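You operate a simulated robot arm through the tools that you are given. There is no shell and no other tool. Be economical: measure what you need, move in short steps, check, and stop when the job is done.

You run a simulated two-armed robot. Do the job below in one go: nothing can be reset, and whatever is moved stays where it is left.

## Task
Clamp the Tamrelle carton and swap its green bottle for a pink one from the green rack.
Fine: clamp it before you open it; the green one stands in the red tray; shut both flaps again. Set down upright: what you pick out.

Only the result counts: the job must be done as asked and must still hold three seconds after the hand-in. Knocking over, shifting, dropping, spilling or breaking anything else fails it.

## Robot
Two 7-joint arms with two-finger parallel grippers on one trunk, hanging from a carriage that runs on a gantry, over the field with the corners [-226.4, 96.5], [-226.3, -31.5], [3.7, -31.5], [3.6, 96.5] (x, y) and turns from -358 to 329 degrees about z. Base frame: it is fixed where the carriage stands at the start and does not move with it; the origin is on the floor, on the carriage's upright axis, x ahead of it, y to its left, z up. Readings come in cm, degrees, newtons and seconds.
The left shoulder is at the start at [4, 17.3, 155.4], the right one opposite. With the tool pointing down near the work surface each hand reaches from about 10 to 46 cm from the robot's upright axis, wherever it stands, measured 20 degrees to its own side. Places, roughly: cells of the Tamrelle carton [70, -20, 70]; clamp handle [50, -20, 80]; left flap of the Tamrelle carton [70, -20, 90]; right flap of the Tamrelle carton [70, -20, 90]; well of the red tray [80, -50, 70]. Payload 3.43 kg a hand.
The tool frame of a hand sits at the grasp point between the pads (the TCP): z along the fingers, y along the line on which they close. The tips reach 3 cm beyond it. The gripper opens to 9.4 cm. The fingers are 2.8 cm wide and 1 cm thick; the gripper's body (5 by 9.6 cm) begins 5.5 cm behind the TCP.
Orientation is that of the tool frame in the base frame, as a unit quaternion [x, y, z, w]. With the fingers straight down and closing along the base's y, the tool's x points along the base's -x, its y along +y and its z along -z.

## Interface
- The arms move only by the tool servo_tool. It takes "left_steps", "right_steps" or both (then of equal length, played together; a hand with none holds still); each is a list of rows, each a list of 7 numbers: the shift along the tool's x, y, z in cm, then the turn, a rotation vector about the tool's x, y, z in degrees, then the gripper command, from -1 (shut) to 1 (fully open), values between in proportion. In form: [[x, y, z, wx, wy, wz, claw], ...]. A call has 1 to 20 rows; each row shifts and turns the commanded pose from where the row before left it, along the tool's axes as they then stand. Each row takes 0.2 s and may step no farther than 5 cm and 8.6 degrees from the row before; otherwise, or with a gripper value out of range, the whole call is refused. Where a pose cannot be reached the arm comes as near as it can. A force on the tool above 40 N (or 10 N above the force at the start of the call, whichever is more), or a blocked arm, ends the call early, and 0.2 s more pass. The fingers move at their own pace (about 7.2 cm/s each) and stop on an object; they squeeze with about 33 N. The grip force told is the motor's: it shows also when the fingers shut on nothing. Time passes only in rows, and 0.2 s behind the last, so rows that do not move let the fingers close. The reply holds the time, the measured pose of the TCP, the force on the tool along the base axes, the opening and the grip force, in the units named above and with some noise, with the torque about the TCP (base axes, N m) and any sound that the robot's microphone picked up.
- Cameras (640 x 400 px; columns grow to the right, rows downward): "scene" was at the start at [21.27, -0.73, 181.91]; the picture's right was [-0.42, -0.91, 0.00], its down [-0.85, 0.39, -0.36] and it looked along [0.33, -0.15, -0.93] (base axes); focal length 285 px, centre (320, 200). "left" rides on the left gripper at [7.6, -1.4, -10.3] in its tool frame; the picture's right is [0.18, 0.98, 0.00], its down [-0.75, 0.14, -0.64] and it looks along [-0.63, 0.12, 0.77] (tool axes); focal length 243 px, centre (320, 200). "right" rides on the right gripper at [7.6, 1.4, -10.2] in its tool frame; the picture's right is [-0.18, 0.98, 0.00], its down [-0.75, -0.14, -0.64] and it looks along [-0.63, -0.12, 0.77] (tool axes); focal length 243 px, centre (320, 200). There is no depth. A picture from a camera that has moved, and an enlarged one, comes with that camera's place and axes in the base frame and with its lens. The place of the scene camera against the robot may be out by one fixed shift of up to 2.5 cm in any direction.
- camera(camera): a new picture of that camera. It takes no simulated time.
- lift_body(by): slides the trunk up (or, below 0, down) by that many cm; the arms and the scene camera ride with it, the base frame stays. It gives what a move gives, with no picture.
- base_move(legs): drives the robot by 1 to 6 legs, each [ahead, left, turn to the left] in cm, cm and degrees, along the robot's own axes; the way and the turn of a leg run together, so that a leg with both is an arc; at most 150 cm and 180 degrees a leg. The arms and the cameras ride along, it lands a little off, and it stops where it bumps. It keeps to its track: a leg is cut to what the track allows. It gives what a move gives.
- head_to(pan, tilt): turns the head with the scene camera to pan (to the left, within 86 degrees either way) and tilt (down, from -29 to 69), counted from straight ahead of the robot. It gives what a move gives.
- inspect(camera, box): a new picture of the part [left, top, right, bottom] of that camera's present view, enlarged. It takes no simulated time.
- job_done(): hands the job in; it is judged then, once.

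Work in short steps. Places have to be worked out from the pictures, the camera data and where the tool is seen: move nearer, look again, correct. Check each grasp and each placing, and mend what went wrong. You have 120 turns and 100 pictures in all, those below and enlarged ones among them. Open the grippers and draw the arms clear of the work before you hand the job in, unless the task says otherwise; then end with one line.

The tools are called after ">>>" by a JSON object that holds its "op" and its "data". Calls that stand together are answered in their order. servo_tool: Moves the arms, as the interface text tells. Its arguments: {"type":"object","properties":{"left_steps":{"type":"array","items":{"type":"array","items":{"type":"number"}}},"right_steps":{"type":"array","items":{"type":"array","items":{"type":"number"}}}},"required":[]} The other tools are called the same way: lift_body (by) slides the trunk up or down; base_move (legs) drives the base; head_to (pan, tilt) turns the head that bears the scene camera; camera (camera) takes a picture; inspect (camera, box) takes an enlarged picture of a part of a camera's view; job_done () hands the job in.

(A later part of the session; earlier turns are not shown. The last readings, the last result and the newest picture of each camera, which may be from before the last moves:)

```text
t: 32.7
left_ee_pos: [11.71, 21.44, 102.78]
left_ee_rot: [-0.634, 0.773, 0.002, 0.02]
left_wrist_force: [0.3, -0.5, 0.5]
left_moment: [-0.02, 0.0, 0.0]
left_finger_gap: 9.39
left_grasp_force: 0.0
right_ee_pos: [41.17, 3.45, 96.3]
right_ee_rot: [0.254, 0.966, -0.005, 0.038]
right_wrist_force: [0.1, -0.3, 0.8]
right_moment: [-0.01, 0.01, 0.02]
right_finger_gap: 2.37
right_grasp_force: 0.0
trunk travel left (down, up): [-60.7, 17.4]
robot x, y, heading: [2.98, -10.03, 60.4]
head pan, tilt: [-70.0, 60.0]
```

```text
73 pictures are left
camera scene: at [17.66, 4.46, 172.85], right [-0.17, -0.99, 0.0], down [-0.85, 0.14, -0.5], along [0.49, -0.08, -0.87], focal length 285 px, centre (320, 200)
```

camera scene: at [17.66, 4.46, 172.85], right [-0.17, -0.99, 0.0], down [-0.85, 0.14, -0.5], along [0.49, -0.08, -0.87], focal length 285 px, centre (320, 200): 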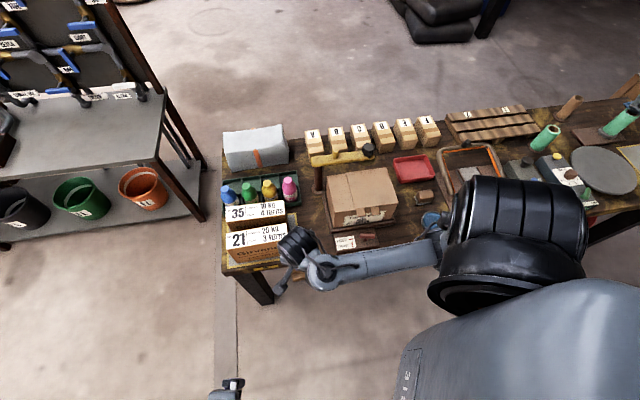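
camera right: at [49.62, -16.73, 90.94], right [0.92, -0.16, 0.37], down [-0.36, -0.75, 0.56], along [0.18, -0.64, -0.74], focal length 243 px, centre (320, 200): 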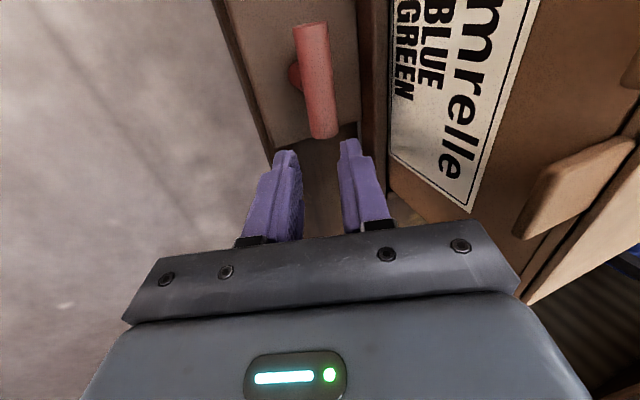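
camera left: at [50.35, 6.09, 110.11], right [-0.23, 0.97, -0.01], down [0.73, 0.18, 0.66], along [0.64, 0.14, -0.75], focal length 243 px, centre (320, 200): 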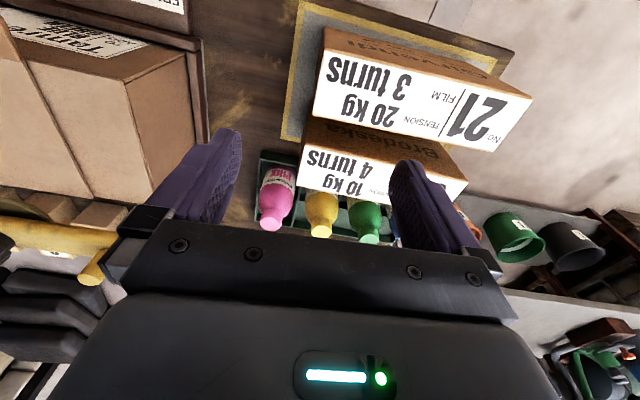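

Now I shift the right hand to y≈−20 at this height, rotate yaw to −90°, then look at the handle again.

>>> {"op": "servo_tool", "data": {"right_steps": [[-2, -2.6, 0, 0, 0, 4, -0.5], [-2, -2.6, 0, 0, 0, 7, -0.5], [-2, -2.6, 0, 0, 0, 7, -0.5], [-2, -2.6, 0, 0, 0, 7, -0.5], [-3, -2, 0, 0, 0, 7, -0.5], [-3, -2, 0, 0, 0, 7, -0.5], [-3, 0, 0, 0, 0, 7, -0.5], [-3, 0, 0, 0, 0, 7, -0.5], [0, 0, 0, 0, 0, 7, -0.5], [0, 0, 0, 0, 0, 0, -0.5]]}}

>>> {"op": "camera", "data": {"camera": "right"}}

```text
t: 34.6
left_ee_pos: [11.76, 21.39, 102.69]
left_ee_rot: [-0.634, 0.773, 0.003, 0.02]
left_wrist_force: [0.2, -0.6, 0.4]
left_moment: [-0.01, 0.02, 0.03]
left_finger_gap: 9.39
left_grasp_force: 0.1
right_ee_pos: [48.26, -24.34, 99.65]
right_ee_rot: [0.627, 0.772, 0.022, 0.103]
right_wrist_force: [0.3, -0.3, -0.1]
right_moment: [0.02, 0.0, 0.0]
right_finger_gap: 2.35
right_grasp_force: 0.1
trunk travel left (down, up): [-60.7, 17.4]
robot x, y, heading: [3.28, -9.72, 60.5]
head pan, tilt: [-70.0, 60.0]
stopped in row 9 (right hand): the arm was blocked; the commanded pose is now the measured one
```

```text
72 pictures are left
camera right: at [46.23, -15.8, 108.9], right [0.98, 0.03, 0.18], down [-0.11, -0.7, 0.7], along [0.15, -0.71, -0.69], focal length 243 px, centre (320, 200)
```

right: 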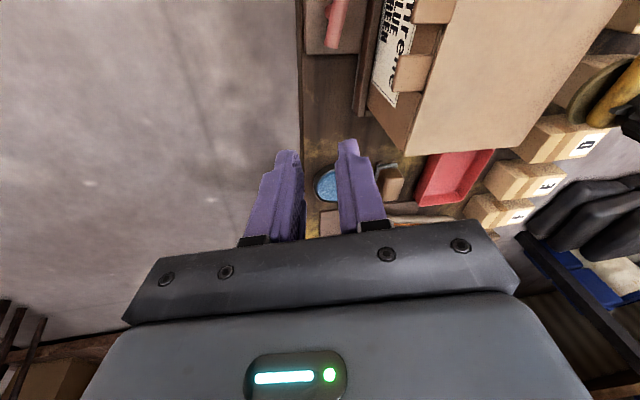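

Yaw is limited near −140° in the robot's frame, so heading 60° is too much for this grip. I back off to heading ~30° with the base at y≈0.

>>> {"op": "base_move", "data": {"legs": [[8.4, 4.9, 0], [0, 0, -30]]}}

>>> {"op": "servo_tool", "data": {"right_steps": [[0, 0, 0, 4, -4, 0, -0.5], [0, 0, 0, 4, -4, 0, -0.5], [0, 0, 0, 0, 0, 0, -0.5]]}}

```text
t: 37.2
left_ee_pos: [26.23, 22.42, 102.67]
left_ee_rot: [-0.413, 0.91, -0.002, 0.019]
left_wrist_force: [0.0, -1.5, 0.5]
left_moment: [-0.02, 0.01, -0.02]
left_finger_gap: 9.44
left_grasp_force: 0.0
right_ee_pos: [34.77, -35.35, 99.61]
right_ee_rot: [0.806, 0.583, -0.005, 0.105]
right_wrist_force: [-0.2, 0.1, 0.1]
right_moment: [-0.02, 0.0, 0.01]
right_finger_gap: 2.35
right_grasp_force: 0.0
trunk travel left (down, up): [-60.7, 17.4]
robot x, y, heading: [2.71, -0.19, 30.2]
head pan, tilt: [-70.0, 60.0]
```

```text
t: 38.0
left_ee_pos: [26.24, 22.56, 102.73]
left_ee_rot: [-0.412, 0.911, -0.002, 0.019]
left_wrist_force: [1.6, -0.7, -0.2]
left_moment: [0.01, 0.0, -0.02]
left_finger_gap: 9.4
left_grasp_force: 0.0
right_ee_pos: [34.75, -35.34, 99.54]
right_ee_rot: [0.808, 0.574, -0.102, 0.089]
right_wrist_force: [-0.3, 0.1, -0.5]
right_moment: [0.0, -0.03, -0.02]
right_finger_gap: 2.36
right_grasp_force: 0.0
trunk travel left (down, up): [-60.7, 17.4]
robot x, y, heading: [3.3, -0.07, 30.4]
head pan, tilt: [-70.0, 60.0]
```

Computing from the quaternion, I turn to the desired pose (yaw −90°, 22° lean) and move near the handle's left half, staying high.

>>> {"op": "servo_tool", "data": {"right_steps": [[0, 0, 0, -4.55, 3.81, -3.18, -0.5], [0, 0, 0, -4.55, 3.81, -3.18, -0.5], [0, 0, 0, -4.55, 3.81, -3.18, -0.5], [0, 0, 0, -4.55, 3.81, -3.18, -0.5], [0, 0, 0, -4.55, 3.81, -3.18, -0.5], [3.3, 2.3, 2, 0, 0, 0, -0.45], [3.3, 2.3, 2, 0, 0, 0, -0.45], [3.3, 2.3, 2, 0, 0, 0, -0.45], [3.3, 2.3, 2, 0, 0, 0, -0.45], [3.5, 2.6, 2, 0, 0, 0, -0.45], [0, 0, 0, 0, 0, 0, -0.45]]}}

>>> {"op": "camera", "data": {"camera": "right"}}

```text
t: 38.9
left_ee_pos: [26.19, 22.53, 102.75]
left_ee_rot: [-0.412, 0.911, -0.003, 0.02]
left_wrist_force: [0.2, 0.3, -0.6]
left_moment: [-0.01, -0.02, 0.02]
left_finger_gap: 9.4
left_grasp_force: 0.0
right_ee_pos: [38.02, -40.21, 103.02]
right_ee_rot: [0.726, 0.664, 0.013, 0.179]
right_wrist_force: [-0.8, 0.5, -0.1]
right_moment: [-0.05, -0.01, -0.02]
right_finger_gap: 2.38
right_grasp_force: 0.0
right hand out of reach, approached as far as the arm can: row 4
trunk travel left (down, up): [-60.7, 17.4]
robot x, y, heading: [2.91, -0.37, 30.2]
head pan, tilt: [-70.0, 60.0]
stopped in row 4 (right hand): the arm was blocked; the commanded pose is now the measured one
```

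```text
71 pictures are left
camera right: at [37.65, -30.54, 111.25], right [0.92, -0.23, 0.31], down [-0.39, -0.57, 0.73], along [0.01, -0.79, -0.61], focal length 243 px, centre (320, 200)
```

right: 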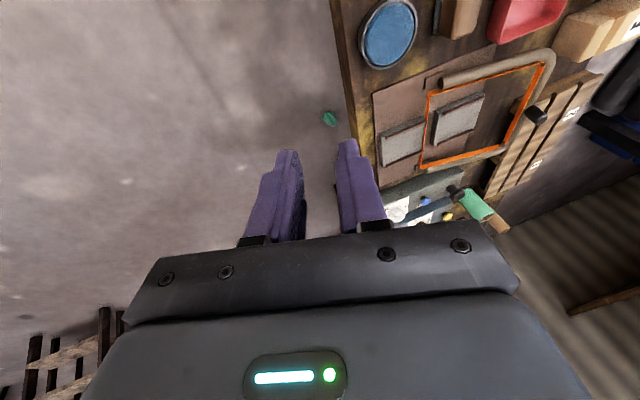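

The wrist blocks when the hand is far to the robot's side. A heading near 12° with the shoulder right behind the handle should suit; I move the base, then bring the hand in front.

>>> {"op": "base_move", "data": {"legs": [[-2.3, -5.1, 0], [0, 0, -18]]}}

```text
t: 40.8
left_ee_pos: [32.82, 8.67, 102.79]
left_ee_rot: [-0.266, 0.964, -0.006, 0.019]
left_wrist_force: [-0.7, 0.4, 0.7]
left_moment: [0.0, 0.01, -0.01]
left_finger_gap: 9.36
left_grasp_force: 0.0
right_ee_pos: [24.75, -54.79, 102.98]
right_ee_rot: [0.821, 0.542, -0.015, 0.179]
right_wrist_force: [0.2, -0.1, -0.2]
right_moment: [-0.02, -0.01, -0.03]
right_finger_gap: 2.36
right_grasp_force: 0.0
trunk travel left (down, up): [-60.7, 17.4]
robot x, y, heading: [3.59, -5.76, 12.6]
head pan, tilt: [-70.0, 60.0]
```

>>> {"op": "servo_tool", "data": {"right_steps": [[3, 0, 0, 0, 0, 0, -0.5], [4.6, 0, 0, 0, 0, 0, -0.5], [4.6, 0, 0, 0, 0, 0, -0.5], [4.6, 0, 0, 0, 0, 0, -0.5], [4.6, 0, 0, 0, 0, 0, -0.5], [4.6, 0, 0, 0, 0, 0, -0.5], [4.6, 0.5, -0.5, 0, 0, 0, -0.5], [4.6, 0, -0.5, 0, 0, 0, -0.5], [4.6, 0, 0, 0, 0, 0, -0.5], [0, 0, 0, 0, 0, 0, -0.5]]}}

```text
t: 43.0
left_ee_pos: [32.78, 8.63, 102.77]
left_ee_rot: [-0.267, 0.964, -0.007, 0.019]
left_wrist_force: [-1.1, 0.3, -0.6]
left_moment: [-0.01, 0.02, -0.01]
left_finger_gap: 9.4
left_grasp_force: 0.1
right_ee_pos: [41.39, -19.46, 95.46]
right_ee_rot: [0.82, 0.543, -0.015, 0.18]
right_wrist_force: [-0.3, 0.0, 0.5]
right_moment: [0.0, -0.02, -0.02]
right_finger_gap: 2.36
right_grasp_force: 0.2
trunk travel left (down, up): [-60.7, 17.4]
robot x, y, heading: [3.28, -5.9, 12.3]
head pan, tilt: [-70.0, 60.0]
```

>>> {"op": "servo_tool", "data": {"right_steps": [[0, 0, 0, -2.03, 5, -4.85, -0.5], [0, 0, 0, -2.03, 5, -4.85, -0.5], [0, 0, 0, -2.03, 5, -4.85, -0.5], [0, 0, 0, -2.03, 5, -4.85, -0.5], [0, 0, 0, 0, 0, 0, -0.5]]}}

>>> {"op": "lift_body", "data": {"by": -6}}

```text
t: 44.2
left_ee_pos: [32.74, 8.61, 102.69]
left_ee_rot: [-0.266, 0.964, -0.006, 0.019]
left_wrist_force: [-1.0, 0.1, 0.3]
left_moment: [0.04, 0.0, 0.0]
left_finger_gap: 9.4
left_grasp_force: 0.1
right_ee_pos: [41.43, -19.34, 95.37]
right_ee_rot: [0.692, 0.695, 0.136, 0.135]
right_wrist_force: [-0.4, 0.3, -0.5]
right_moment: [-0.01, -0.03, 0.02]
right_finger_gap: 2.35
right_grasp_force: 0.0
trunk travel left (down, up): [-60.7, 17.4]
robot x, y, heading: [3.39, -5.69, 12.8]
head pan, tilt: [-70.0, 60.0]
```

```text
t: 45.2
left_ee_pos: [32.71, 8.65, 96.81]
left_ee_rot: [-0.266, 0.964, -0.007, 0.019]
left_wrist_force: [0.8, 0.0, 0.0]
left_moment: [0.02, 0.01, 0.01]
left_finger_gap: 9.4
left_grasp_force: 0.1
right_ee_pos: [41.35, -19.32, 89.46]
right_ee_rot: [0.694, 0.694, 0.136, 0.135]
right_wrist_force: [1.1, 0.3, -0.5]
right_moment: [-0.02, 0.01, -0.02]
right_finger_gap: 2.35
right_grasp_force: 0.0
trunk travel left (down, up): [-54.7, 23.4]
robot x, y, heading: [3.83, -5.84, 12.4]
head pan, tilt: [-70.0, 60.0]
```

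Orientation is as wanted. Lower the trunk 5 more, and move to the standoff for the left half of the bar.

>>> {"op": "lift_body", "data": {"by": -5}}

>>> {"op": "servo_tool", "data": {"right_steps": [[0.2, 2.3, 0.94, 0, 0, 0, -0.45], [0.2, 2.3, 0.94, 0, 0, 0, -0.45], [0.2, 2.3, 0.94, 0, 0, 0, -0.45], [0.1, 2.3, 0.94, 0, 0, 0, -0.45], [0, 0, 0, 0, 0, 0, -0.45]]}}

>>> {"op": "inspect", "data": {"camera": "right", "box": [200, 0, 520, 200]}}

```text
t: 46.1
left_ee_pos: [32.81, 8.64, 91.72]
left_ee_rot: [-0.266, 0.964, -0.007, 0.019]
left_wrist_force: [-0.1, 0.0, 0.3]
left_moment: [0.01, -0.01, 0.02]
left_finger_gap: 9.39
left_grasp_force: 0.2
right_ee_pos: [41.4, -19.42, 84.42]
right_ee_rot: [0.694, 0.694, 0.136, 0.135]
right_wrist_force: [0.2, 0.2, 0.1]
right_moment: [-0.01, -0.04, -0.01]
right_finger_gap: 2.37
right_grasp_force: 0.0
trunk travel left (down, up): [-49.7, 28.4]
robot x, y, heading: [3.68, -5.91, 12.7]
head pan, tilt: [-70.0, 60.0]
```

```text
t: 47.3
left_ee_pos: [32.73, 8.67, 91.75]
left_ee_rot: [-0.267, 0.964, -0.007, 0.02]
left_wrist_force: [0.2, -0.3, -0.4]
left_moment: [-0.01, 0.0, 0.0]
left_finger_gap: 9.4
left_grasp_force: 0.1
right_ee_pos: [51.41, -18.88, 84.24]
right_ee_rot: [0.694, 0.694, 0.136, 0.135]
right_wrist_force: [0.3, -0.9, -0.4]
right_moment: [-0.02, -0.04, -0.03]
right_finger_gap: 2.57
right_grasp_force: 0.0
trunk travel left (down, up): [-49.7, 28.4]
robot x, y, heading: [3.3, -5.6, 12.8]
head pan, tilt: [-70.0, 60.0]
```

```text
2.00 times, centred on (360, 100) of right
camera zoom: at [48.77, -11.27, 94.33], right [0.91, -0.18, 0.37], down [-0.37, -0.75, 0.54], along [0.18, -0.63, -0.75], focal length 485 px, centre (240, 400)
```

zoom: 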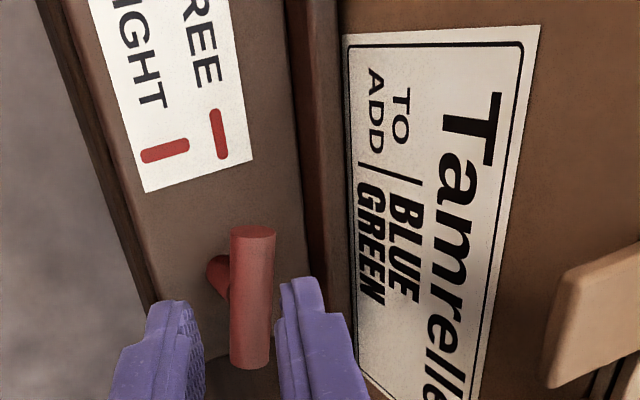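

The bar has already turned slightly clockwise from my earlier attempt, so clockwise is free. Plan: straddle the right end with the open fingers, drag it toward the robot to ~45°, then push it in +y to finish. First go above the right end.

>>> {"op": "servo_tool", "data": {"right_steps": [[-2.6, 0, 0, 0, 0, 0, -0.36], [-2.7, 0, 0, 0, 0, 0, -0.36], [0, -0.4, 2, 0, 0, 0, -0.36], [0, 0, 0, 0, 0, 0, -0.36]]}}

>>> {"op": "inspect", "data": {"camera": "right", "box": [200, 0, 520, 200]}}

```text
t: 48.3
left_ee_pos: [32.85, 8.58, 91.74]
left_ee_rot: [-0.267, 0.964, -0.007, 0.019]
left_wrist_force: [-0.5, 0.1, -0.2]
left_moment: [-0.02, -0.02, -0.04]
left_finger_gap: 9.41
left_grasp_force: 0.0
right_ee_pos: [51.63, -24.15, 82.33]
right_ee_rot: [0.693, 0.695, 0.136, 0.136]
right_wrist_force: [1.2, 0.0, -0.2]
right_moment: [-0.01, -0.02, -0.02]
right_finger_gap: 3.01
right_grasp_force: 0.1
trunk travel left (down, up): [-49.7, 28.4]
robot x, y, heading: [3.44, -5.74, 12.4]
head pan, tilt: [-70.0, 60.0]
```

```text
2.00 times, centred on (360, 100) of right
camera zoom: at [49.2, -16.55, 92.32], right [0.91, -0.18, 0.37], down [-0.37, -0.75, 0.54], along [0.18, -0.63, -0.75], focal length 485 px, centre (240, 400)
```

zoom: 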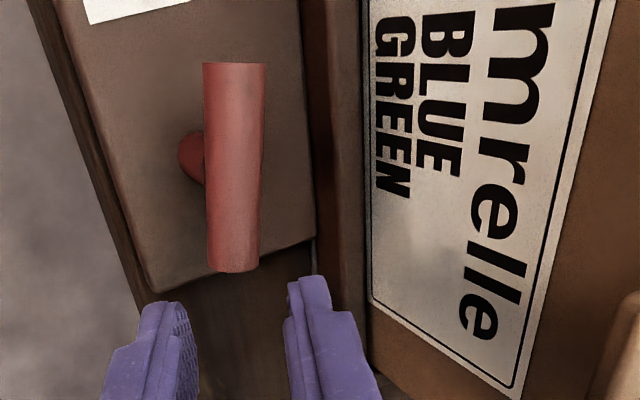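

Right end of bar at [53.65,-23.6]; descend so that the far finger sits behind it.

>>> {"op": "servo_tool", "data": {"right_steps": [[0.25, 0.2, 0, 0, 0, 0, -0.36], [0, -0.1, 1.3, 0, 0, 0, -0.36], [0, -0.2, 1.3, 0, 0, 0, -0.36], [0, -0.2, 1.3, 0, 0, 0, -0.36], [0, 0, 0, 0, 0, 0, -0.36]]}}

>>> {"op": "inspect", "data": {"camera": "right", "box": [200, 0, 520, 200]}}

```text
t: 49.5
left_ee_pos: [32.71, 8.7, 91.67]
left_ee_rot: [-0.266, 0.964, -0.006, 0.019]
left_wrist_force: [0.1, 0.1, 0.0]
left_moment: [0.0, 0.02, -0.03]
left_finger_gap: 9.41
left_grasp_force: 0.1
right_ee_pos: [52.64, -25.56, 78.31]
right_ee_rot: [0.69, 0.699, 0.122, 0.146]
right_wrist_force: [-0.3, 0.1, -0.4]
right_moment: [0.0, 0.04, -0.01]
right_finger_gap: 3.03
right_grasp_force: 0.0
trunk travel left (down, up): [-49.7, 28.4]
robot x, y, heading: [3.67, -5.71, 12.5]
head pan, tilt: [-70.0, 60.0]
```

```text
2.00 times, centred on (360, 100) of right
camera zoom: at [50.1, -17.74, 88.0], right [0.91, -0.16, 0.37], down [-0.36, -0.74, 0.57], along [0.18, -0.66, -0.73], focal length 485 px, centre (240, 400)
```

zoom: 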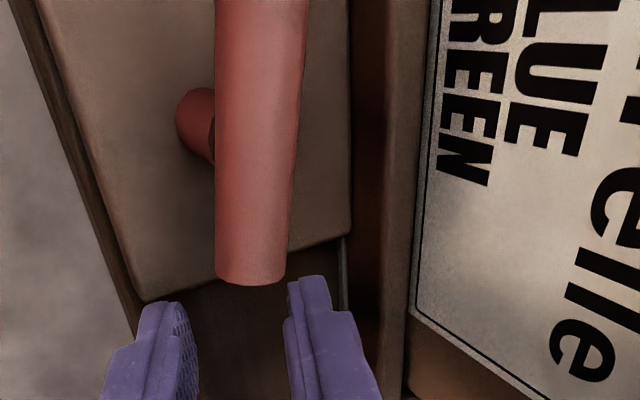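

The hand drifts in −y again once low, with no tool force: something up the arm must touch. I look closely from the scene camera.

>>> {"op": "head_to", "data": {"pan": -35, "tilt": 62}}

>>> {"op": "camera", "data": {"camera": "scene"}}

>>> {"op": "camera", "data": {"camera": "left"}}

```text
t: 50.5
left_ee_pos: [32.81, 8.68, 91.79]
left_ee_rot: [-0.266, 0.964, -0.005, 0.019]
left_wrist_force: [0.4, -0.1, 0.5]
left_moment: [-0.01, -0.05, -0.01]
left_finger_gap: 9.43
left_grasp_force: 0.1
right_ee_pos: [52.79, -25.66, 78.52]
right_ee_rot: [0.69, 0.698, 0.124, 0.148]
right_wrist_force: [0.1, 0.2, 0.7]
right_moment: [-0.02, -0.03, -0.01]
right_finger_gap: 3.0
right_grasp_force: 0.0
trunk travel left (down, up): [-49.7, 28.4]
robot x, y, heading: [3.94, -5.62, 12.6]
head pan, tilt: [-35.0, 62.0]
```

```text
67 pictures are left
camera scene: at [25.27, -3.24, 161.62], right [-0.38, -0.92, 0.0], down [-0.82, 0.34, -0.47], along [0.43, -0.18, -0.88], focal length 285 px, centre (320, 200)
```

scene: 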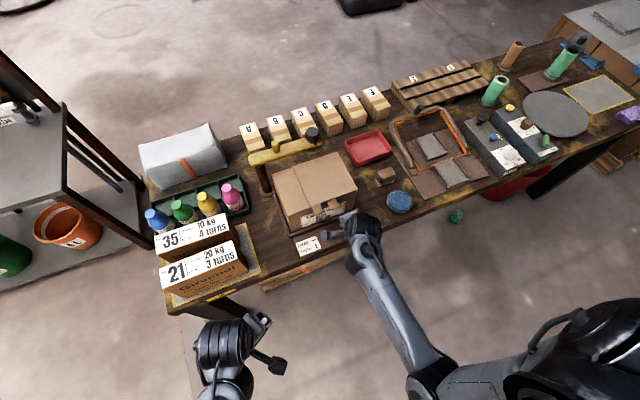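

```text
66 pictures are left
camera left: at [26.73, 3.5, 101.73], right [-0.66, 0.75, -0.03], down [0.55, 0.51, 0.66], along [0.51, 0.42, -0.75], focal length 243 px, centre (320, 200)
```

left: 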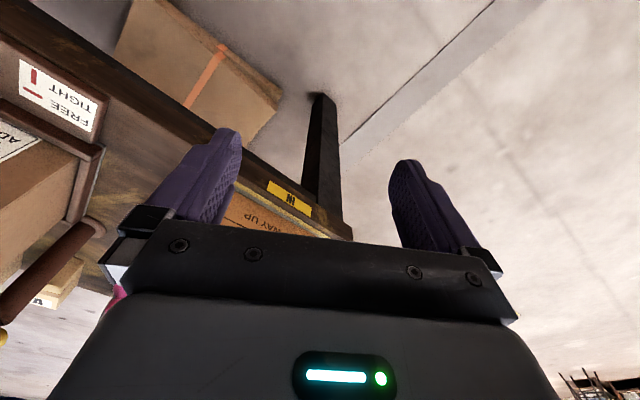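

The upper arm hangs straight down here and the hand is 55 cm under the shoulder in both failures, so the limit is depth. I raise the hand in its frame and lower the trunk by the same amount.

>>> {"op": "servo_tool", "data": {"right_steps": [[0, 0.4, -2, 0, 0, 0, -0.36], [0, 0.8, -2, 0, 0, 0, -0.36], [0, 0.8, -2, 0, 0, 0, -0.36], [0, 0.8, -2, 0, 0, 0, -0.36], [0, 0.8, -2, 0, 0, 0, -0.36], [0, 0, 0, 0, 0, 0, -0.36]]}}

>>> {"op": "lift_body", "data": {"by": -7}}

```text
t: 52.0
left_ee_pos: [32.61, 8.74, 91.76]
left_ee_rot: [-0.266, 0.964, -0.007, 0.019]
left_wrist_force: [0.0, 0.1, 0.0]
left_moment: [-0.02, 0.02, -0.02]
left_finger_gap: 9.4
left_grasp_force: 0.0
right_ee_pos: [52.45, -23.67, 89.26]
right_ee_rot: [0.694, 0.694, 0.136, 0.136]
right_wrist_force: [1.1, -0.2, 1.0]
right_moment: [0.01, 0.0, -0.02]
right_finger_gap: 3.0
right_grasp_force: 0.0
trunk travel left (down, up): [-49.7, 28.4]
robot x, y, heading: [3.22, -5.78, 12.9]
head pan, tilt: [-35.0, 62.0]
```

```text
t: 53.0
left_ee_pos: [32.87, 8.77, 84.68]
left_ee_rot: [-0.266, 0.964, -0.006, 0.019]
left_wrist_force: [0.1, 0.0, 0.2]
left_moment: [-0.01, -0.02, -0.01]
left_finger_gap: 9.43
left_grasp_force: 0.0
right_ee_pos: [52.56, -23.73, 82.37]
right_ee_rot: [0.693, 0.695, 0.135, 0.135]
right_wrist_force: [-0.4, -0.4, -1.0]
right_moment: [0.0, 0.01, 0.01]
right_finger_gap: 3.02
right_grasp_force: 0.1
trunk travel left (down, up): [-42.7, 35.4]
robot x, y, heading: [3.5, -5.73, 12.5]
head pan, tilt: [-35.0, 62.0]
```

Pose is back under control. Descend vertically, then drag the right end toward the robot by ~1.8 cm.

>>> {"op": "servo_tool", "data": {"right_steps": [[-0.2, 0.1, 0.1, 0, 0, 0, -0.36], [0, -0.47, 1.2, 0, 0, 0, -0.36], [0, -0.47, 1.2, 0, 0, 0, -0.36], [0, -0.47, 1.1, 0, 0, 0, -0.36], [0, 0, 0, 0, 0, 0, -0.36]]}}

>>> {"op": "servo_tool", "data": {"right_steps": [[0, -0.46, -0.19, 0, 0, 0, -0.36], [0, -0.46, -0.19, 0, 0, 0, -0.36], [0, -0.46, -0.19, 0, 0, 0, -0.36], [0, -0.46, -0.19, 0, 0, 0, -0.36], [0, 0, 0, 0, 0, 0, -0.36]]}}

>>> {"op": "inspect", "data": {"camera": "right", "box": [200, 0, 520, 200]}}

```text
t: 54.2
left_ee_pos: [32.76, 8.66, 84.73]
left_ee_rot: [-0.266, 0.964, -0.007, 0.02]
left_wrist_force: [-0.2, 0.7, -0.8]
left_moment: [-0.01, 0.0, 0.01]
left_finger_gap: 9.41
left_grasp_force: 0.0
right_ee_pos: [52.64, -23.82, 78.45]
right_ee_rot: [0.693, 0.695, 0.135, 0.136]
right_wrist_force: [1.2, 0.2, -0.4]
right_moment: [-0.02, -0.01, -0.06]
right_finger_gap: 2.99
right_grasp_force: 0.4
trunk travel left (down, up): [-42.7, 35.4]
robot x, y, heading: [3.35, -5.9, 12.7]
head pan, tilt: [-35.0, 62.0]
```

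```text
t: 55.4
left_ee_pos: [32.78, 8.7, 84.71]
left_ee_rot: [-0.266, 0.964, -0.006, 0.019]
left_wrist_force: [0.5, 0.5, 0.7]
left_moment: [0.01, 0.01, -0.01]
left_finger_gap: 9.43
left_grasp_force: 0.1
right_ee_pos: [51.48, -25.3, 79.08]
right_ee_rot: [0.69, 0.695, 0.133, 0.15]
right_wrist_force: [0.4, 1.0, 0.1]
right_moment: [-0.01, 0.01, -0.02]
right_finger_gap: 3.0
right_grasp_force: 0.0
trunk travel left (down, up): [-42.7, 35.4]
robot x, y, heading: [3.51, -5.43, 12.3]
head pan, tilt: [-35.0, 62.0]
```

```text
2.00 times, centred on (360, 100) of right
camera zoom: at [48.79, -17.5, 88.79], right [0.9, -0.17, 0.39], down [-0.38, -0.74, 0.55], along [0.19, -0.65, -0.73], focal length 485 px, centre (240, 400)
```

zoom: 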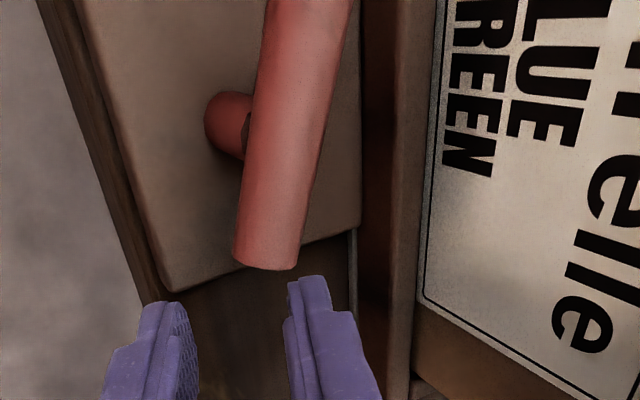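

The bar turned to ~28° before the finger slipped off; the yaw −90° pose is at a joint limit. I retreat and switch to a comfortable yaw (−20°, leaning back) to use closed fingers as a post for pushing.

>>> {"op": "servo_tool", "data": {"right_steps": [[0, 0, -2.5, 0, 0, 0, -0.36], [0, 0, -2.5, 0, 0, 0, -0.6], [0, 0, -2, 0, 0, 0, -1], [0, 0, 0, 0.64, -0.42, -7.87, -1], [0, 0, 0, 0.64, -0.42, -7.87, -1], [0, 0, 0, 0.64, -0.42, -7.87, -1], [0, 0, 0, 0.64, -0.42, -7.87, -1], [0, 0, 0, 0.64, -0.42, -7.87, -1], [0, 0, 0, 0.64, -0.42, -7.87, -1], [0, 0, 0, 0.64, -0.42, -7.87, -1], [0, 0, 0, 0.64, -0.42, -7.87, -1], [0, 0, 0, 0.64, -0.42, -7.87, -1], [0, 0, 0, 0, 0, 0, -1]]}}

>>> {"op": "camera", "data": {"camera": "right"}}

```text
t: 58.2
left_ee_pos: [32.87, 8.61, 84.74]
left_ee_rot: [-0.266, 0.964, -0.007, 0.019]
left_wrist_force: [0.8, -0.7, 0.5]
left_moment: [0.01, 0.02, 0.03]
left_finger_gap: 9.41
left_grasp_force: 0.1
right_ee_pos: [48.09, -23.99, 85.03]
right_ee_rot: [0.172, 0.969, -0.022, 0.178]
right_wrist_force: [0.5, 0.1, -0.3]
right_moment: [-0.02, 0.02, -0.01]
right_finger_gap: 0.01
right_grasp_force: 33.0
trunk travel left (down, up): [-42.7, 35.4]
robot x, y, heading: [3.48, -5.66, 12.5]
head pan, tilt: [-35.0, 62.0]
```

```text
64 pictures are left
camera right: at [38.4, -19.13, 91.87], right [0.5, 0.86, 0.08], down [0.4, -0.31, 0.86], along [0.77, -0.4, -0.5], focal length 243 px, centre (320, 200)
```

right: 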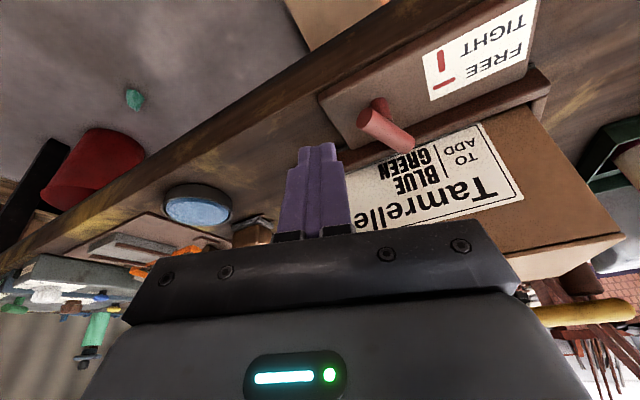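

>>> {"op": "inspect", "data": {"camera": "right", "box": [300, 20, 540, 170]}}

```text
2.67 times, centred on (420, 95) of right
camera zoom: at [38.4, -19.13, 91.87], right [0.5, 0.86, 0.08], down [0.4, -0.31, 0.86], along [0.77, -0.4, -0.5], focal length 647 px, centre (53, 480)
```

zoom: 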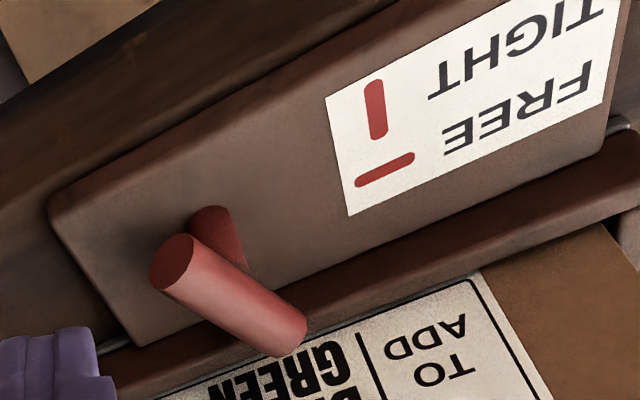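

The bar is now at ~65° of the clockwise turn. I place the closed fingers beside its near end and push it in +y to complete the turn.

>>> {"op": "servo_tool", "data": {"right_steps": [[-0.07, 0.04, 1.8, 0, 0, 0, -1], [-0.07, 0.04, 1.9, 0, 0, 0, -1], [-0.07, 0.04, 1.9, 0, 0, 0, -1], [-0.07, 0.04, 1.8, 0, 0, 0, -1], [0, 0, 0, 0, 0, 0, -1]]}}

>>> {"op": "inspect", "data": {"camera": "right", "box": [260, 0, 540, 175]}}

```text
t: 59.4
left_ee_pos: [32.73, 8.67, 84.79]
left_ee_rot: [-0.265, 0.964, -0.006, 0.019]
left_wrist_force: [0.7, 0.1, -0.1]
left_moment: [0.0, 0.03, -0.01]
left_finger_gap: 9.41
left_grasp_force: 0.0
right_ee_pos: [50.76, -24.7, 78.07]
right_ee_rot: [0.172, 0.969, -0.022, 0.177]
right_wrist_force: [0.7, 0.5, -0.5]
right_moment: [-0.02, 0.01, 0.01]
right_finger_gap: 0.0
right_grasp_force: 32.6
trunk travel left (down, up): [-42.7, 35.4]
robot x, y, heading: [3.67, -5.95, 12.4]
head pan, tilt: [-35.0, 62.0]
```

```text
2.29 times, centred on (400, 88) of right
camera zoom: at [41.15, -19.89, 85.03], right [0.5, 0.86, 0.08], down [0.4, -0.31, 0.86], along [0.77, -0.4, -0.5], focal length 555 px, centre (137, 457)
```

zoom: 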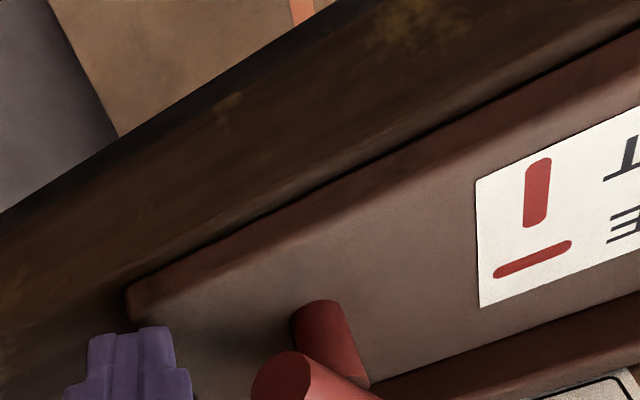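

>>> {"op": "servo_tool", "data": {"right_steps": [[0.13, 0.38, -0.04, 0, 0, 0, -1], [0.13, 0.38, -0.04, 0, 0, 0, -1], [0.13, 0.38, -0.04, 0, 0, 0, -1], [0.13, 0.38, -0.04, 0, 0, 0, -1], [0.13, 0.38, -0.04, 0, 0, 0, -1], [0, 0, 0, 0, 0, 0, -1]]}}

>>> {"op": "inspect", "data": {"camera": "right", "box": [260, 0, 540, 175]}}

```text
t: 60.8
left_ee_pos: [32.73, 8.64, 84.76]
left_ee_rot: [-0.266, 0.964, -0.007, 0.019]
left_wrist_force: [-0.2, 0.5, 0.4]
left_moment: [-0.03, 0.01, 0.03]
left_finger_gap: 9.39
left_grasp_force: 0.0
right_ee_pos: [50.9, -22.74, 78.1]
right_ee_rot: [0.173, 0.969, -0.023, 0.177]
right_wrist_force: [-0.8, -0.5, -0.3]
right_moment: [0.02, -0.03, -0.01]
right_finger_gap: 0.0
right_grasp_force: 33.1
trunk travel left (down, up): [-42.7, 35.4]
robot x, y, heading: [3.57, -5.5, 12.7]
head pan, tilt: [-35.0, 62.0]
```

```text
2.29 times, centred on (400, 88) of right
camera zoom: at [41.17, -17.85, 85.03], right [0.5, 0.86, 0.08], down [0.4, -0.31, 0.86], along [0.77, -0.4, -0.5], focal length 555 px, centre (137, 457)
```

zoom: 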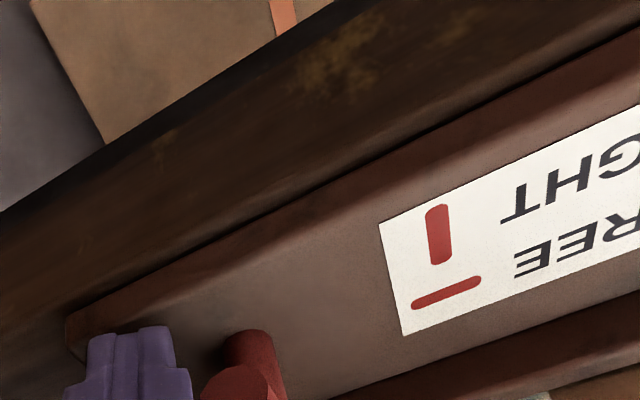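

>>> {"op": "servo_tool", "data": {"right_steps": [[0, -1, 0, 0, 0, 0, -1], [0, -0.5, -2, 0, 0, 0, -1], [0, 0, -3, 0, 0, 0, -1], [0, 0, -3, 0, 0, 0, -1], [0, 0, 0, 0, 0, 0, -1]]}}

>>> {"op": "inspect", "data": {"camera": "right", "box": [300, 20, 540, 170]}}

```text
t: 62.0
left_ee_pos: [32.81, 8.64, 84.82]
left_ee_rot: [-0.266, 0.964, -0.007, 0.019]
left_wrist_force: [0.4, -0.5, -0.5]
left_moment: [-0.04, 0.0, -0.01]
left_finger_gap: 9.39
left_grasp_force: 0.0
right_ee_pos: [47.56, -23.22, 85.54]
right_ee_rot: [0.172, 0.969, -0.022, 0.177]
right_wrist_force: [0.0, 0.4, -0.3]
right_moment: [0.0, 0.0, 0.03]
right_finger_gap: 0.01
right_grasp_force: 32.7
trunk travel left (down, up): [-42.7, 35.4]
robot x, y, heading: [3.52, -5.77, 12.4]
head pan, tilt: [-35.0, 62.0]
```

```text
2.67 times, centred on (420, 95) of right
camera zoom: at [37.97, -18.4, 92.48], right [0.5, 0.86, 0.08], down [0.4, -0.31, 0.86], along [0.77, -0.4, -0.5], focal length 647 px, centre (53, 480)
```

zoom: 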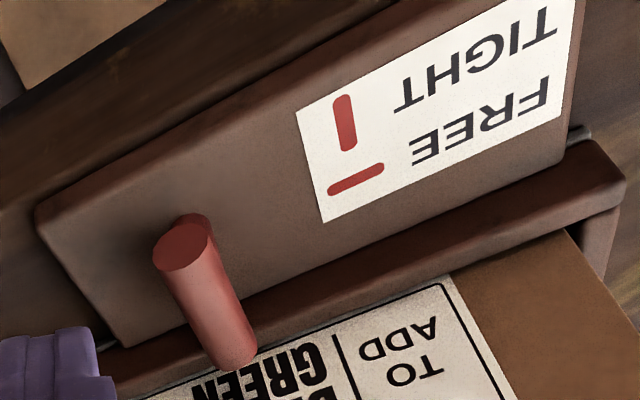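

The bar now points along x (TIGHT). I press once more a little further to make sure it is against its stop.

>>> {"op": "servo_tool", "data": {"right_steps": [[0, 0, 3, 0, 0, 0, -1], [0, 0, 3, 0, 0, 0, -1], [0, 0.5, 2, 0, 0, 0, -1], [0, 1, 0, 0, 0, 0, -1], [0.08, 0.24, 0, 0, 0, 0, -1], [0.08, 0.24, 0, 0, 0, 0, -1], [0.08, 0.24, 0, 0, 0, 0, -1], [0, 0, 0, 0, 0, 0, -1]]}}

>>> {"op": "inspect", "data": {"camera": "right", "box": [260, 0, 540, 175]}}

```text
t: 63.8
left_ee_pos: [32.71, 8.08, 84.8]
left_ee_rot: [-0.266, 0.964, -0.009, 0.019]
left_wrist_force: [-0.1, 0.3, 0.4]
left_moment: [-0.01, 0.02, -0.03]
left_finger_gap: 9.35
left_grasp_force: 0.1
right_ee_pos: [50.9, -22.65, 77.97]
right_ee_rot: [0.173, 0.968, -0.025, 0.177]
right_wrist_force: [-2.6, -20.9, 2.7]
right_moment: [-0.04, 0.03, 0.0]
right_finger_gap: 0.01
right_grasp_force: 33.2
trunk travel left (down, up): [-42.7, 35.4]
robot x, y, heading: [3.44, -5.68, 12.7]
head pan, tilt: [-35.0, 62.0]
```

```text
2.29 times, centred on (400, 88) of right
camera zoom: at [41.22, -17.7, 84.93], right [0.5, 0.86, 0.08], down [0.4, -0.31, 0.86], along [0.77, -0.4, -0.5], focal length 555 px, centre (137, 457)
```

zoom: 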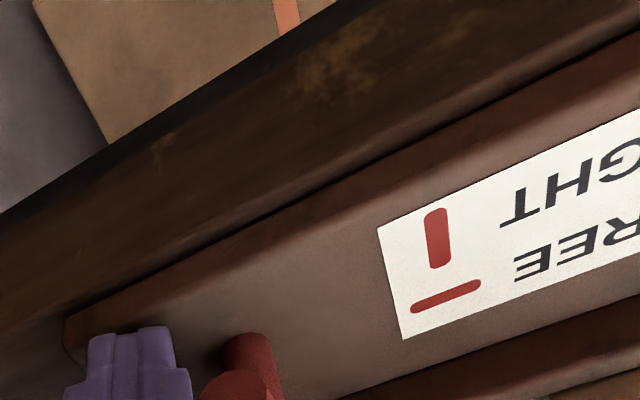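

20 N of resistance with no more motion: the clamp is at its TIGHT stop. I retreat and look at the flaps and their tabs.

>>> {"op": "servo_tool", "data": {"right_steps": [[0, -1, 0, 0, 0, 0, -1], [0, -0.5, -2, 0, 0, 0, -1], [0, 0, -3, 0, 0, 0, -1], [0, 0, -4, 0, 0, 0, -1], [0, 0, -4, 0, 0, 0, -1], [0, 0, 0, 0, 0, 0, -1]]}}

>>> {"op": "camera", "data": {"camera": "right"}}

>>> {"op": "inspect", "data": {"camera": "scene", "box": [240, 120, 400, 230]}}

```text
t: 65.2
left_ee_pos: [32.79, 8.73, 84.84]
left_ee_rot: [-0.266, 0.964, -0.007, 0.019]
left_wrist_force: [-0.4, -0.4, -0.3]
left_moment: [0.02, 0.02, 0.01]
left_finger_gap: 9.4
left_grasp_force: 0.0
right_ee_pos: [45.76, -21.91, 90.39]
right_ee_rot: [0.171, 0.969, -0.022, 0.177]
right_wrist_force: [0.0, -0.4, 0.0]
right_moment: [0.01, 0.01, 0.0]
right_finger_gap: 0.0
right_grasp_force: 32.8
trunk travel left (down, up): [-42.7, 35.4]
robot x, y, heading: [3.26, -5.59, 12.4]
head pan, tilt: [-35.0, 62.0]
```

```text
58 pictures are left
camera right: at [36.2, -17.04, 97.22], right [0.5, 0.86, 0.08], down [0.4, -0.31, 0.86], along [0.77, -0.4, -0.5], focal length 243 px, centre (320, 200)
```

right: 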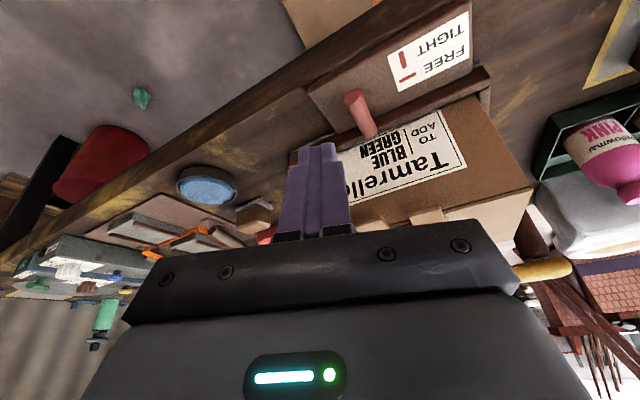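

```text
3.64 times, centred on (320, 175) of scene
camera zoom: at [25.27, -3.23, 154.62], right [-0.38, -0.92, 0.0], down [-0.82, 0.34, -0.47], along [0.43, -0.18, -0.88], focal length 1037 px, centre (320, 291)
```

zoom: 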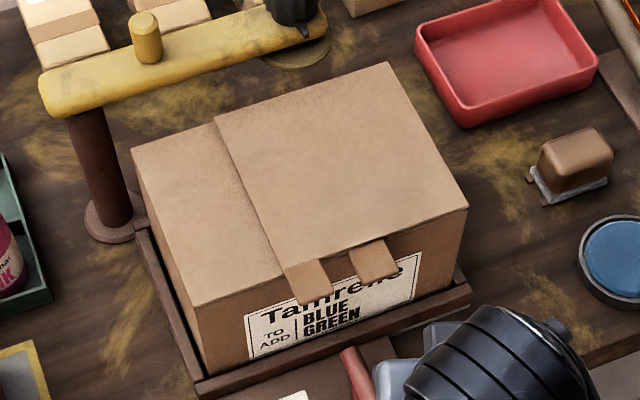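

Looking at it, the right flap (with the left tab at the seam, y≈−17…−20) lies on top; the left flap's tab is the right one (y≈−22…−25). To lift a tab I need the fingers pointing forward with the jaws closing vertically; I rotate the hand to that pose at a safe distance.

>>> {"op": "servo_tool", "data": {"right_steps": [[0, 0, 0, -4.28, -2.46, 5.66, -0.5], [0, 0, 0, -4.28, -2.46, 5.66, -0.5], [0, 0, 0, -4.28, -2.46, 5.66, -0.5], [0, 0, 0, -4.28, -2.46, 5.66, -0.5], [0, 0, 0, -4.28, -2.46, 5.66, -0.5], [0, 0, 0, -4.28, -2.46, 5.66, -0.5], [0, 0, 0, -4.28, -2.46, 5.66, -0.5], [0, 0, 0, -4.28, -2.46, 5.66, -0.5], [0, 0, 0, -4.28, -2.46, 5.66, -0.5], [0, 0, 0, -4.28, -2.46, 5.66, -0.5], [0, 0, 0, -4.28, -2.46, 5.66, -0.5], [0, 0, 0, -4.28, -2.46, 5.66, -0.5], [0, 0, 0, 0, 0, 0, -0.5]]}}

>>> {"op": "camera", "data": {"camera": "right"}}

```text
t: 68.0
left_ee_pos: [32.88, 8.64, 84.72]
left_ee_rot: [-0.266, 0.964, -0.006, 0.019]
left_wrist_force: [-0.2, -0.5, 0.2]
left_moment: [0.0, 0.02, 0.0]
left_finger_gap: 9.4
left_grasp_force: 0.1
right_ee_pos: [45.89, -21.98, 90.19]
right_ee_rot: [0.562, 0.559, 0.431, 0.431]
right_wrist_force: [-0.1, -0.6, 0.9]
right_moment: [0.0, -0.02, -0.04]
right_finger_gap: 2.33
right_grasp_force: 0.0
trunk travel left (down, up): [-42.7, 35.4]
robot x, y, heading: [3.81, -5.83, 12.7]
head pan, tilt: [-35.0, 62.0]
```

```text
56 pictures are left
camera right: at [36.48, -14.41, 94.19], right [0.25, -0.19, 0.95], down [-0.66, -0.75, 0.03], along [0.71, -0.63, -0.31], focal length 243 px, centre (320, 200)
```

right: 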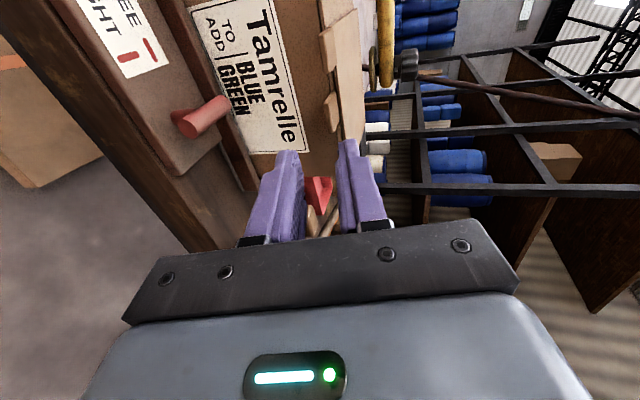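

The pose works. Zoom on the tabs.

>>> {"op": "inspect", "data": {"camera": "right", "box": [220, 0, 420, 150]}}

```text
2.67 times, centred on (320, 75) of right
camera zoom: at [36.48, -14.41, 94.19], right [0.25, -0.19, 0.95], down [-0.66, -0.75, 0.03], along [0.71, -0.63, -0.31], focal length 647 px, centre (320, 533)
```

zoom: 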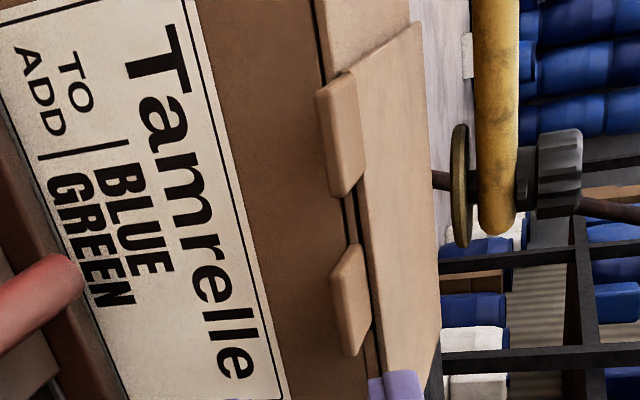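

Tab 1 (right flap) is at y≈−16.5…−19.7, z≈88, protruding to x≈57.3; tab 2 at y≈−22.9. I move to a standoff before tab 1.

>>> {"op": "servo_tool", "data": {"right_steps": [[1.3, 0.4, 2.4, 0, 0, 0, -0.3], [1.3, 0.4, 2.4, 0, 0, 0, -0.3], [1.3, 0.5, 2.4, 0, 0, 0, -0.3], [0, 0, 0, 0, 0, 0, -0.3]]}}

>>> {"op": "inspect", "data": {"camera": "right", "box": [220, 50, 420, 200]}}

```text
t: 69.0
left_ee_pos: [32.71, 8.58, 84.81]
left_ee_rot: [-0.266, 0.964, -0.006, 0.019]
left_wrist_force: [-0.5, 0.1, -0.3]
left_moment: [0.03, -0.03, 0.01]
left_finger_gap: 9.41
left_grasp_force: 0.0
right_ee_pos: [52.69, -18.72, 89.08]
right_ee_rot: [0.55, 0.574, 0.422, 0.436]
right_wrist_force: [0.0, 0.5, -0.1]
right_moment: [0.04, -0.05, 0.02]
right_finger_gap: 3.3
right_grasp_force: 0.0
trunk travel left (down, up): [-42.7, 35.4]
robot x, y, heading: [3.6, -6.31, 12.4]
head pan, tilt: [-35.0, 62.0]
```

```text
2.67 times, centred on (320, 125) of right
camera zoom: at [43.14, -11.19, 92.76], right [0.26, -0.14, 0.95], down [-0.64, -0.76, 0.06], along [0.72, -0.63, -0.29], focal length 647 px, centre (320, 400)
```

zoom: 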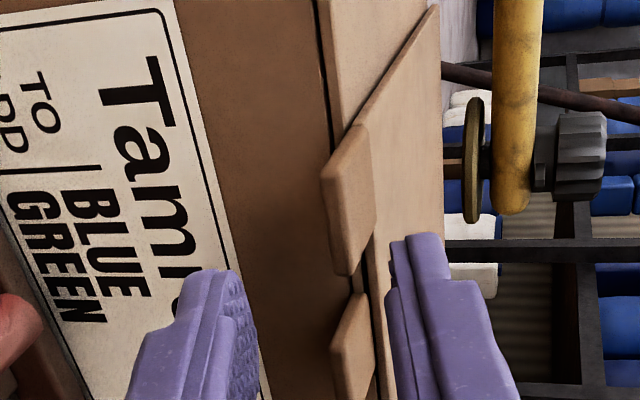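

Aligned. Advance around tab 1 and look.

>>> {"op": "servo_tool", "data": {"right_steps": [[0.3, 0.34, 1.5, 0, 0, 0, -0.3], [0.3, 0.34, 1.5, 0, 0, 0, -0.3], [0, 0, 1.4, 0, 0, 0, -0.3], [0, 0, 0, 0, 0, 0, -0.6], [0, 0, 0, 0, 0, 0, -0.7]]}}

>>> {"op": "inspect", "data": {"camera": "right", "box": [220, 50, 420, 200]}}

```text
t: 70.2
left_ee_pos: [32.62, 8.69, 84.76]
left_ee_rot: [-0.266, 0.964, -0.007, 0.019]
left_wrist_force: [0.2, -0.3, -0.1]
left_moment: [0.0, 0.0, 0.01]
left_finger_gap: 9.4
left_grasp_force: 0.1
right_ee_pos: [57.43, -18.68, 88.45]
right_ee_rot: [0.545, 0.576, 0.419, 0.443]
right_wrist_force: [-3.3, 1.7, -0.2]
right_moment: [0.08, 0.09, -0.09]
right_finger_gap: 1.79
right_grasp_force: 3.0
trunk travel left (down, up): [-42.7, 35.4]
robot x, y, heading: [3.63, -6.13, 12.8]
head pan, tilt: [-35.0, 62.0]
```

```text
2.67 times, centred on (320, 125) of right
camera zoom: at [47.75, -11.13, 92.12], right [0.26, -0.13, 0.96], down [-0.64, -0.76, 0.07], along [0.72, -0.64, -0.28], focal length 647 px, centre (320, 400)
```

zoom: 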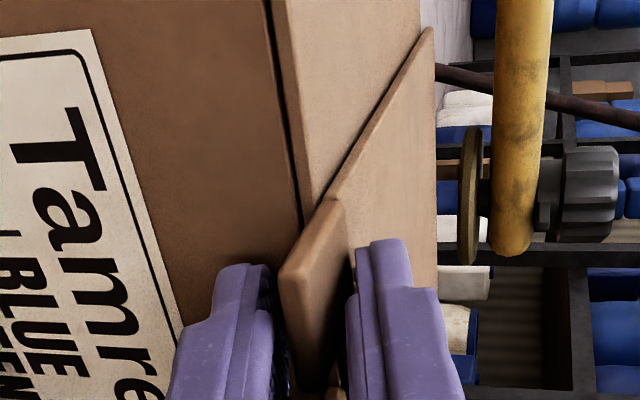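

The tab sits loosely between the fingers. I lift the right flap along its arc (hinge at y≈−31), letting the hand roll partly with it.

>>> {"op": "servo_tool", "data": {"right_steps": [[0, 1.06, -0.28, 0, 0.97, 3.62, -0.7], [-0.02, 1.06, -0.28, 0, 0.97, 3.62, -0.7], [-0.04, 1.06, -0.28, 0, 0.97, 3.62, -0.7], [-0.07, 1.06, -0.28, 0, 0.97, 3.62, -0.7], [-0.1, 1.06, -0.28, 0, 0.97, 3.62, -0.7], [-0.13, 1.06, -0.28, 0, 0.97, 3.62, -0.7], [0, 0, 0, 0, 0, 0, -0.7]]}}

>>> {"op": "camera", "data": {"camera": "right"}}

>>> {"op": "inspect", "data": {"camera": "scene", "box": [240, 120, 400, 230]}}

```text
t: 71.8
left_ee_pos: [32.77, 8.66, 84.77]
left_ee_rot: [-0.266, 0.964, -0.007, 0.019]
left_wrist_force: [0.4, -0.5, -0.3]
left_moment: [0.0, -0.01, 0.01]
left_finger_gap: 9.4
left_grasp_force: 0.1
right_ee_pos: [57.63, -20.35, 95.02]
right_ee_rot: [0.612, 0.496, 0.517, 0.335]
right_wrist_force: [2.3, -1.0, -6.9]
right_moment: [0.58, -0.66, -0.62]
right_finger_gap: 1.58
right_grasp_force: 32.8
trunk travel left (down, up): [-42.7, 35.4]
robot x, y, heading: [3.58, -5.78, 12.8]
head pan, tilt: [-35.0, 62.0]
```

```text
52 pictures are left
camera right: at [47.9, -14.64, 101.04], right [0.26, -0.45, 0.85], down [-0.64, -0.74, -0.2], along [0.73, -0.49, -0.48], focal length 243 px, centre (320, 200)
```

right: 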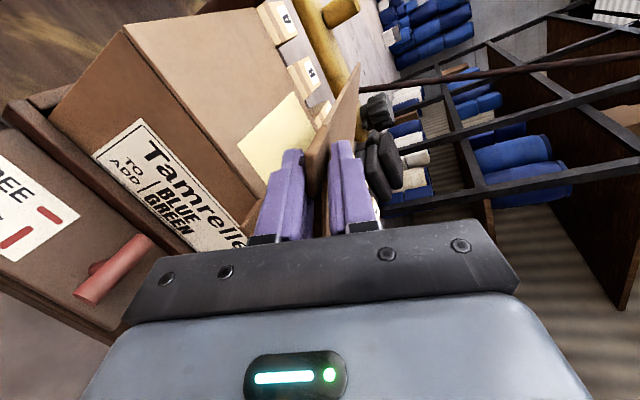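

```text
3.64 times, centred on (320, 175) of scene
camera zoom: at [25.27, -3.24, 154.62], right [-0.38, -0.92, 0.0], down [-0.82, 0.34, -0.47], along [0.43, -0.18, -0.88], focal length 1037 px, centre (320, 291)
```

zoom: 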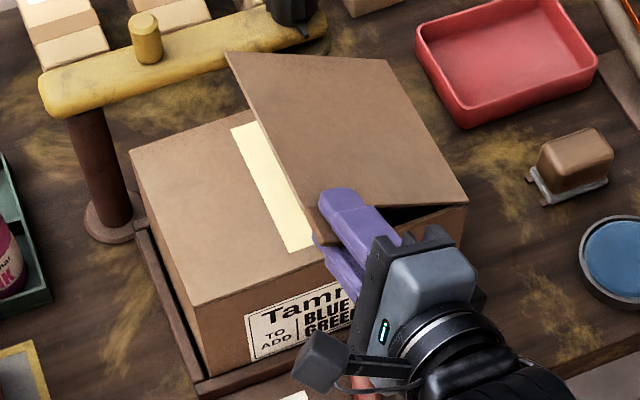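

The flap lifts nicely. Continue along the arc.

>>> {"op": "servo_tool", "data": {"right_steps": [[-0.15, 1.05, -0.28, 0, 1.16, 4.35, -0.62], [-0.18, 1.05, -0.28, 0, 1.16, 4.35, -0.62], [-0.2, 1.05, -0.28, 0, 1.16, 4.35, -0.62], [-0.2, 1.05, -0.28, 0, 1.16, 4.35, -0.62], [-0.2, 1.05, -0.28, 0, 1.16, 4.35, -0.62], [-0.2, 1.05, -0.28, 0, 1.16, 4.35, -0.62], [0, 0, 0, 0, 0, 0, -0.62]]}}

>>> {"op": "inspect", "data": {"camera": "scene", "box": [240, 120, 400, 230]}}

```text
t: 73.4
left_ee_pos: [32.7, 8.56, 84.86]
left_ee_rot: [-0.266, 0.964, -0.007, 0.019]
left_wrist_force: [-0.3, 0.1, -0.5]
left_moment: [0.0, -0.02, 0.02]
left_finger_gap: 9.39
left_grasp_force: 0.1
right_ee_pos: [57.58, -23.66, 100.11]
right_ee_rot: [0.689, 0.335, 0.622, 0.163]
right_wrist_force: [-1.6, -3.8, -3.9]
right_moment: [-0.01, 0.03, 0.11]
right_finger_gap: 1.86
right_grasp_force: 1.1
trunk travel left (down, up): [-42.7, 35.4]
robot x, y, heading: [3.45, -6.17, 12.7]
head pan, tilt: [-35.0, 62.0]
```

```text
3.64 times, centred on (320, 175) of scene
camera zoom: at [25.24, -3.25, 154.61], right [-0.38, -0.92, 0.0], down [-0.82, 0.34, -0.47], along [0.43, -0.18, -0.88], focal length 1037 px, centre (320, 291)
```

zoom: 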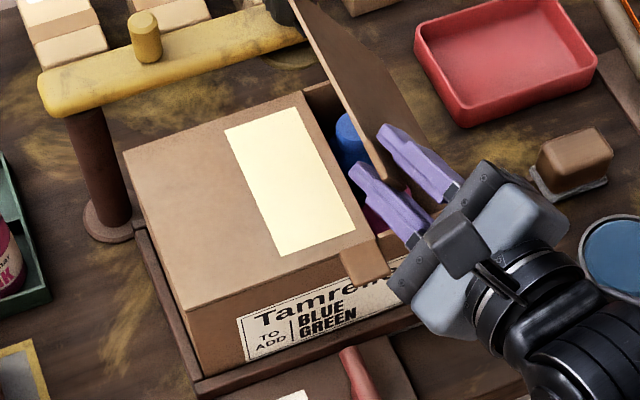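

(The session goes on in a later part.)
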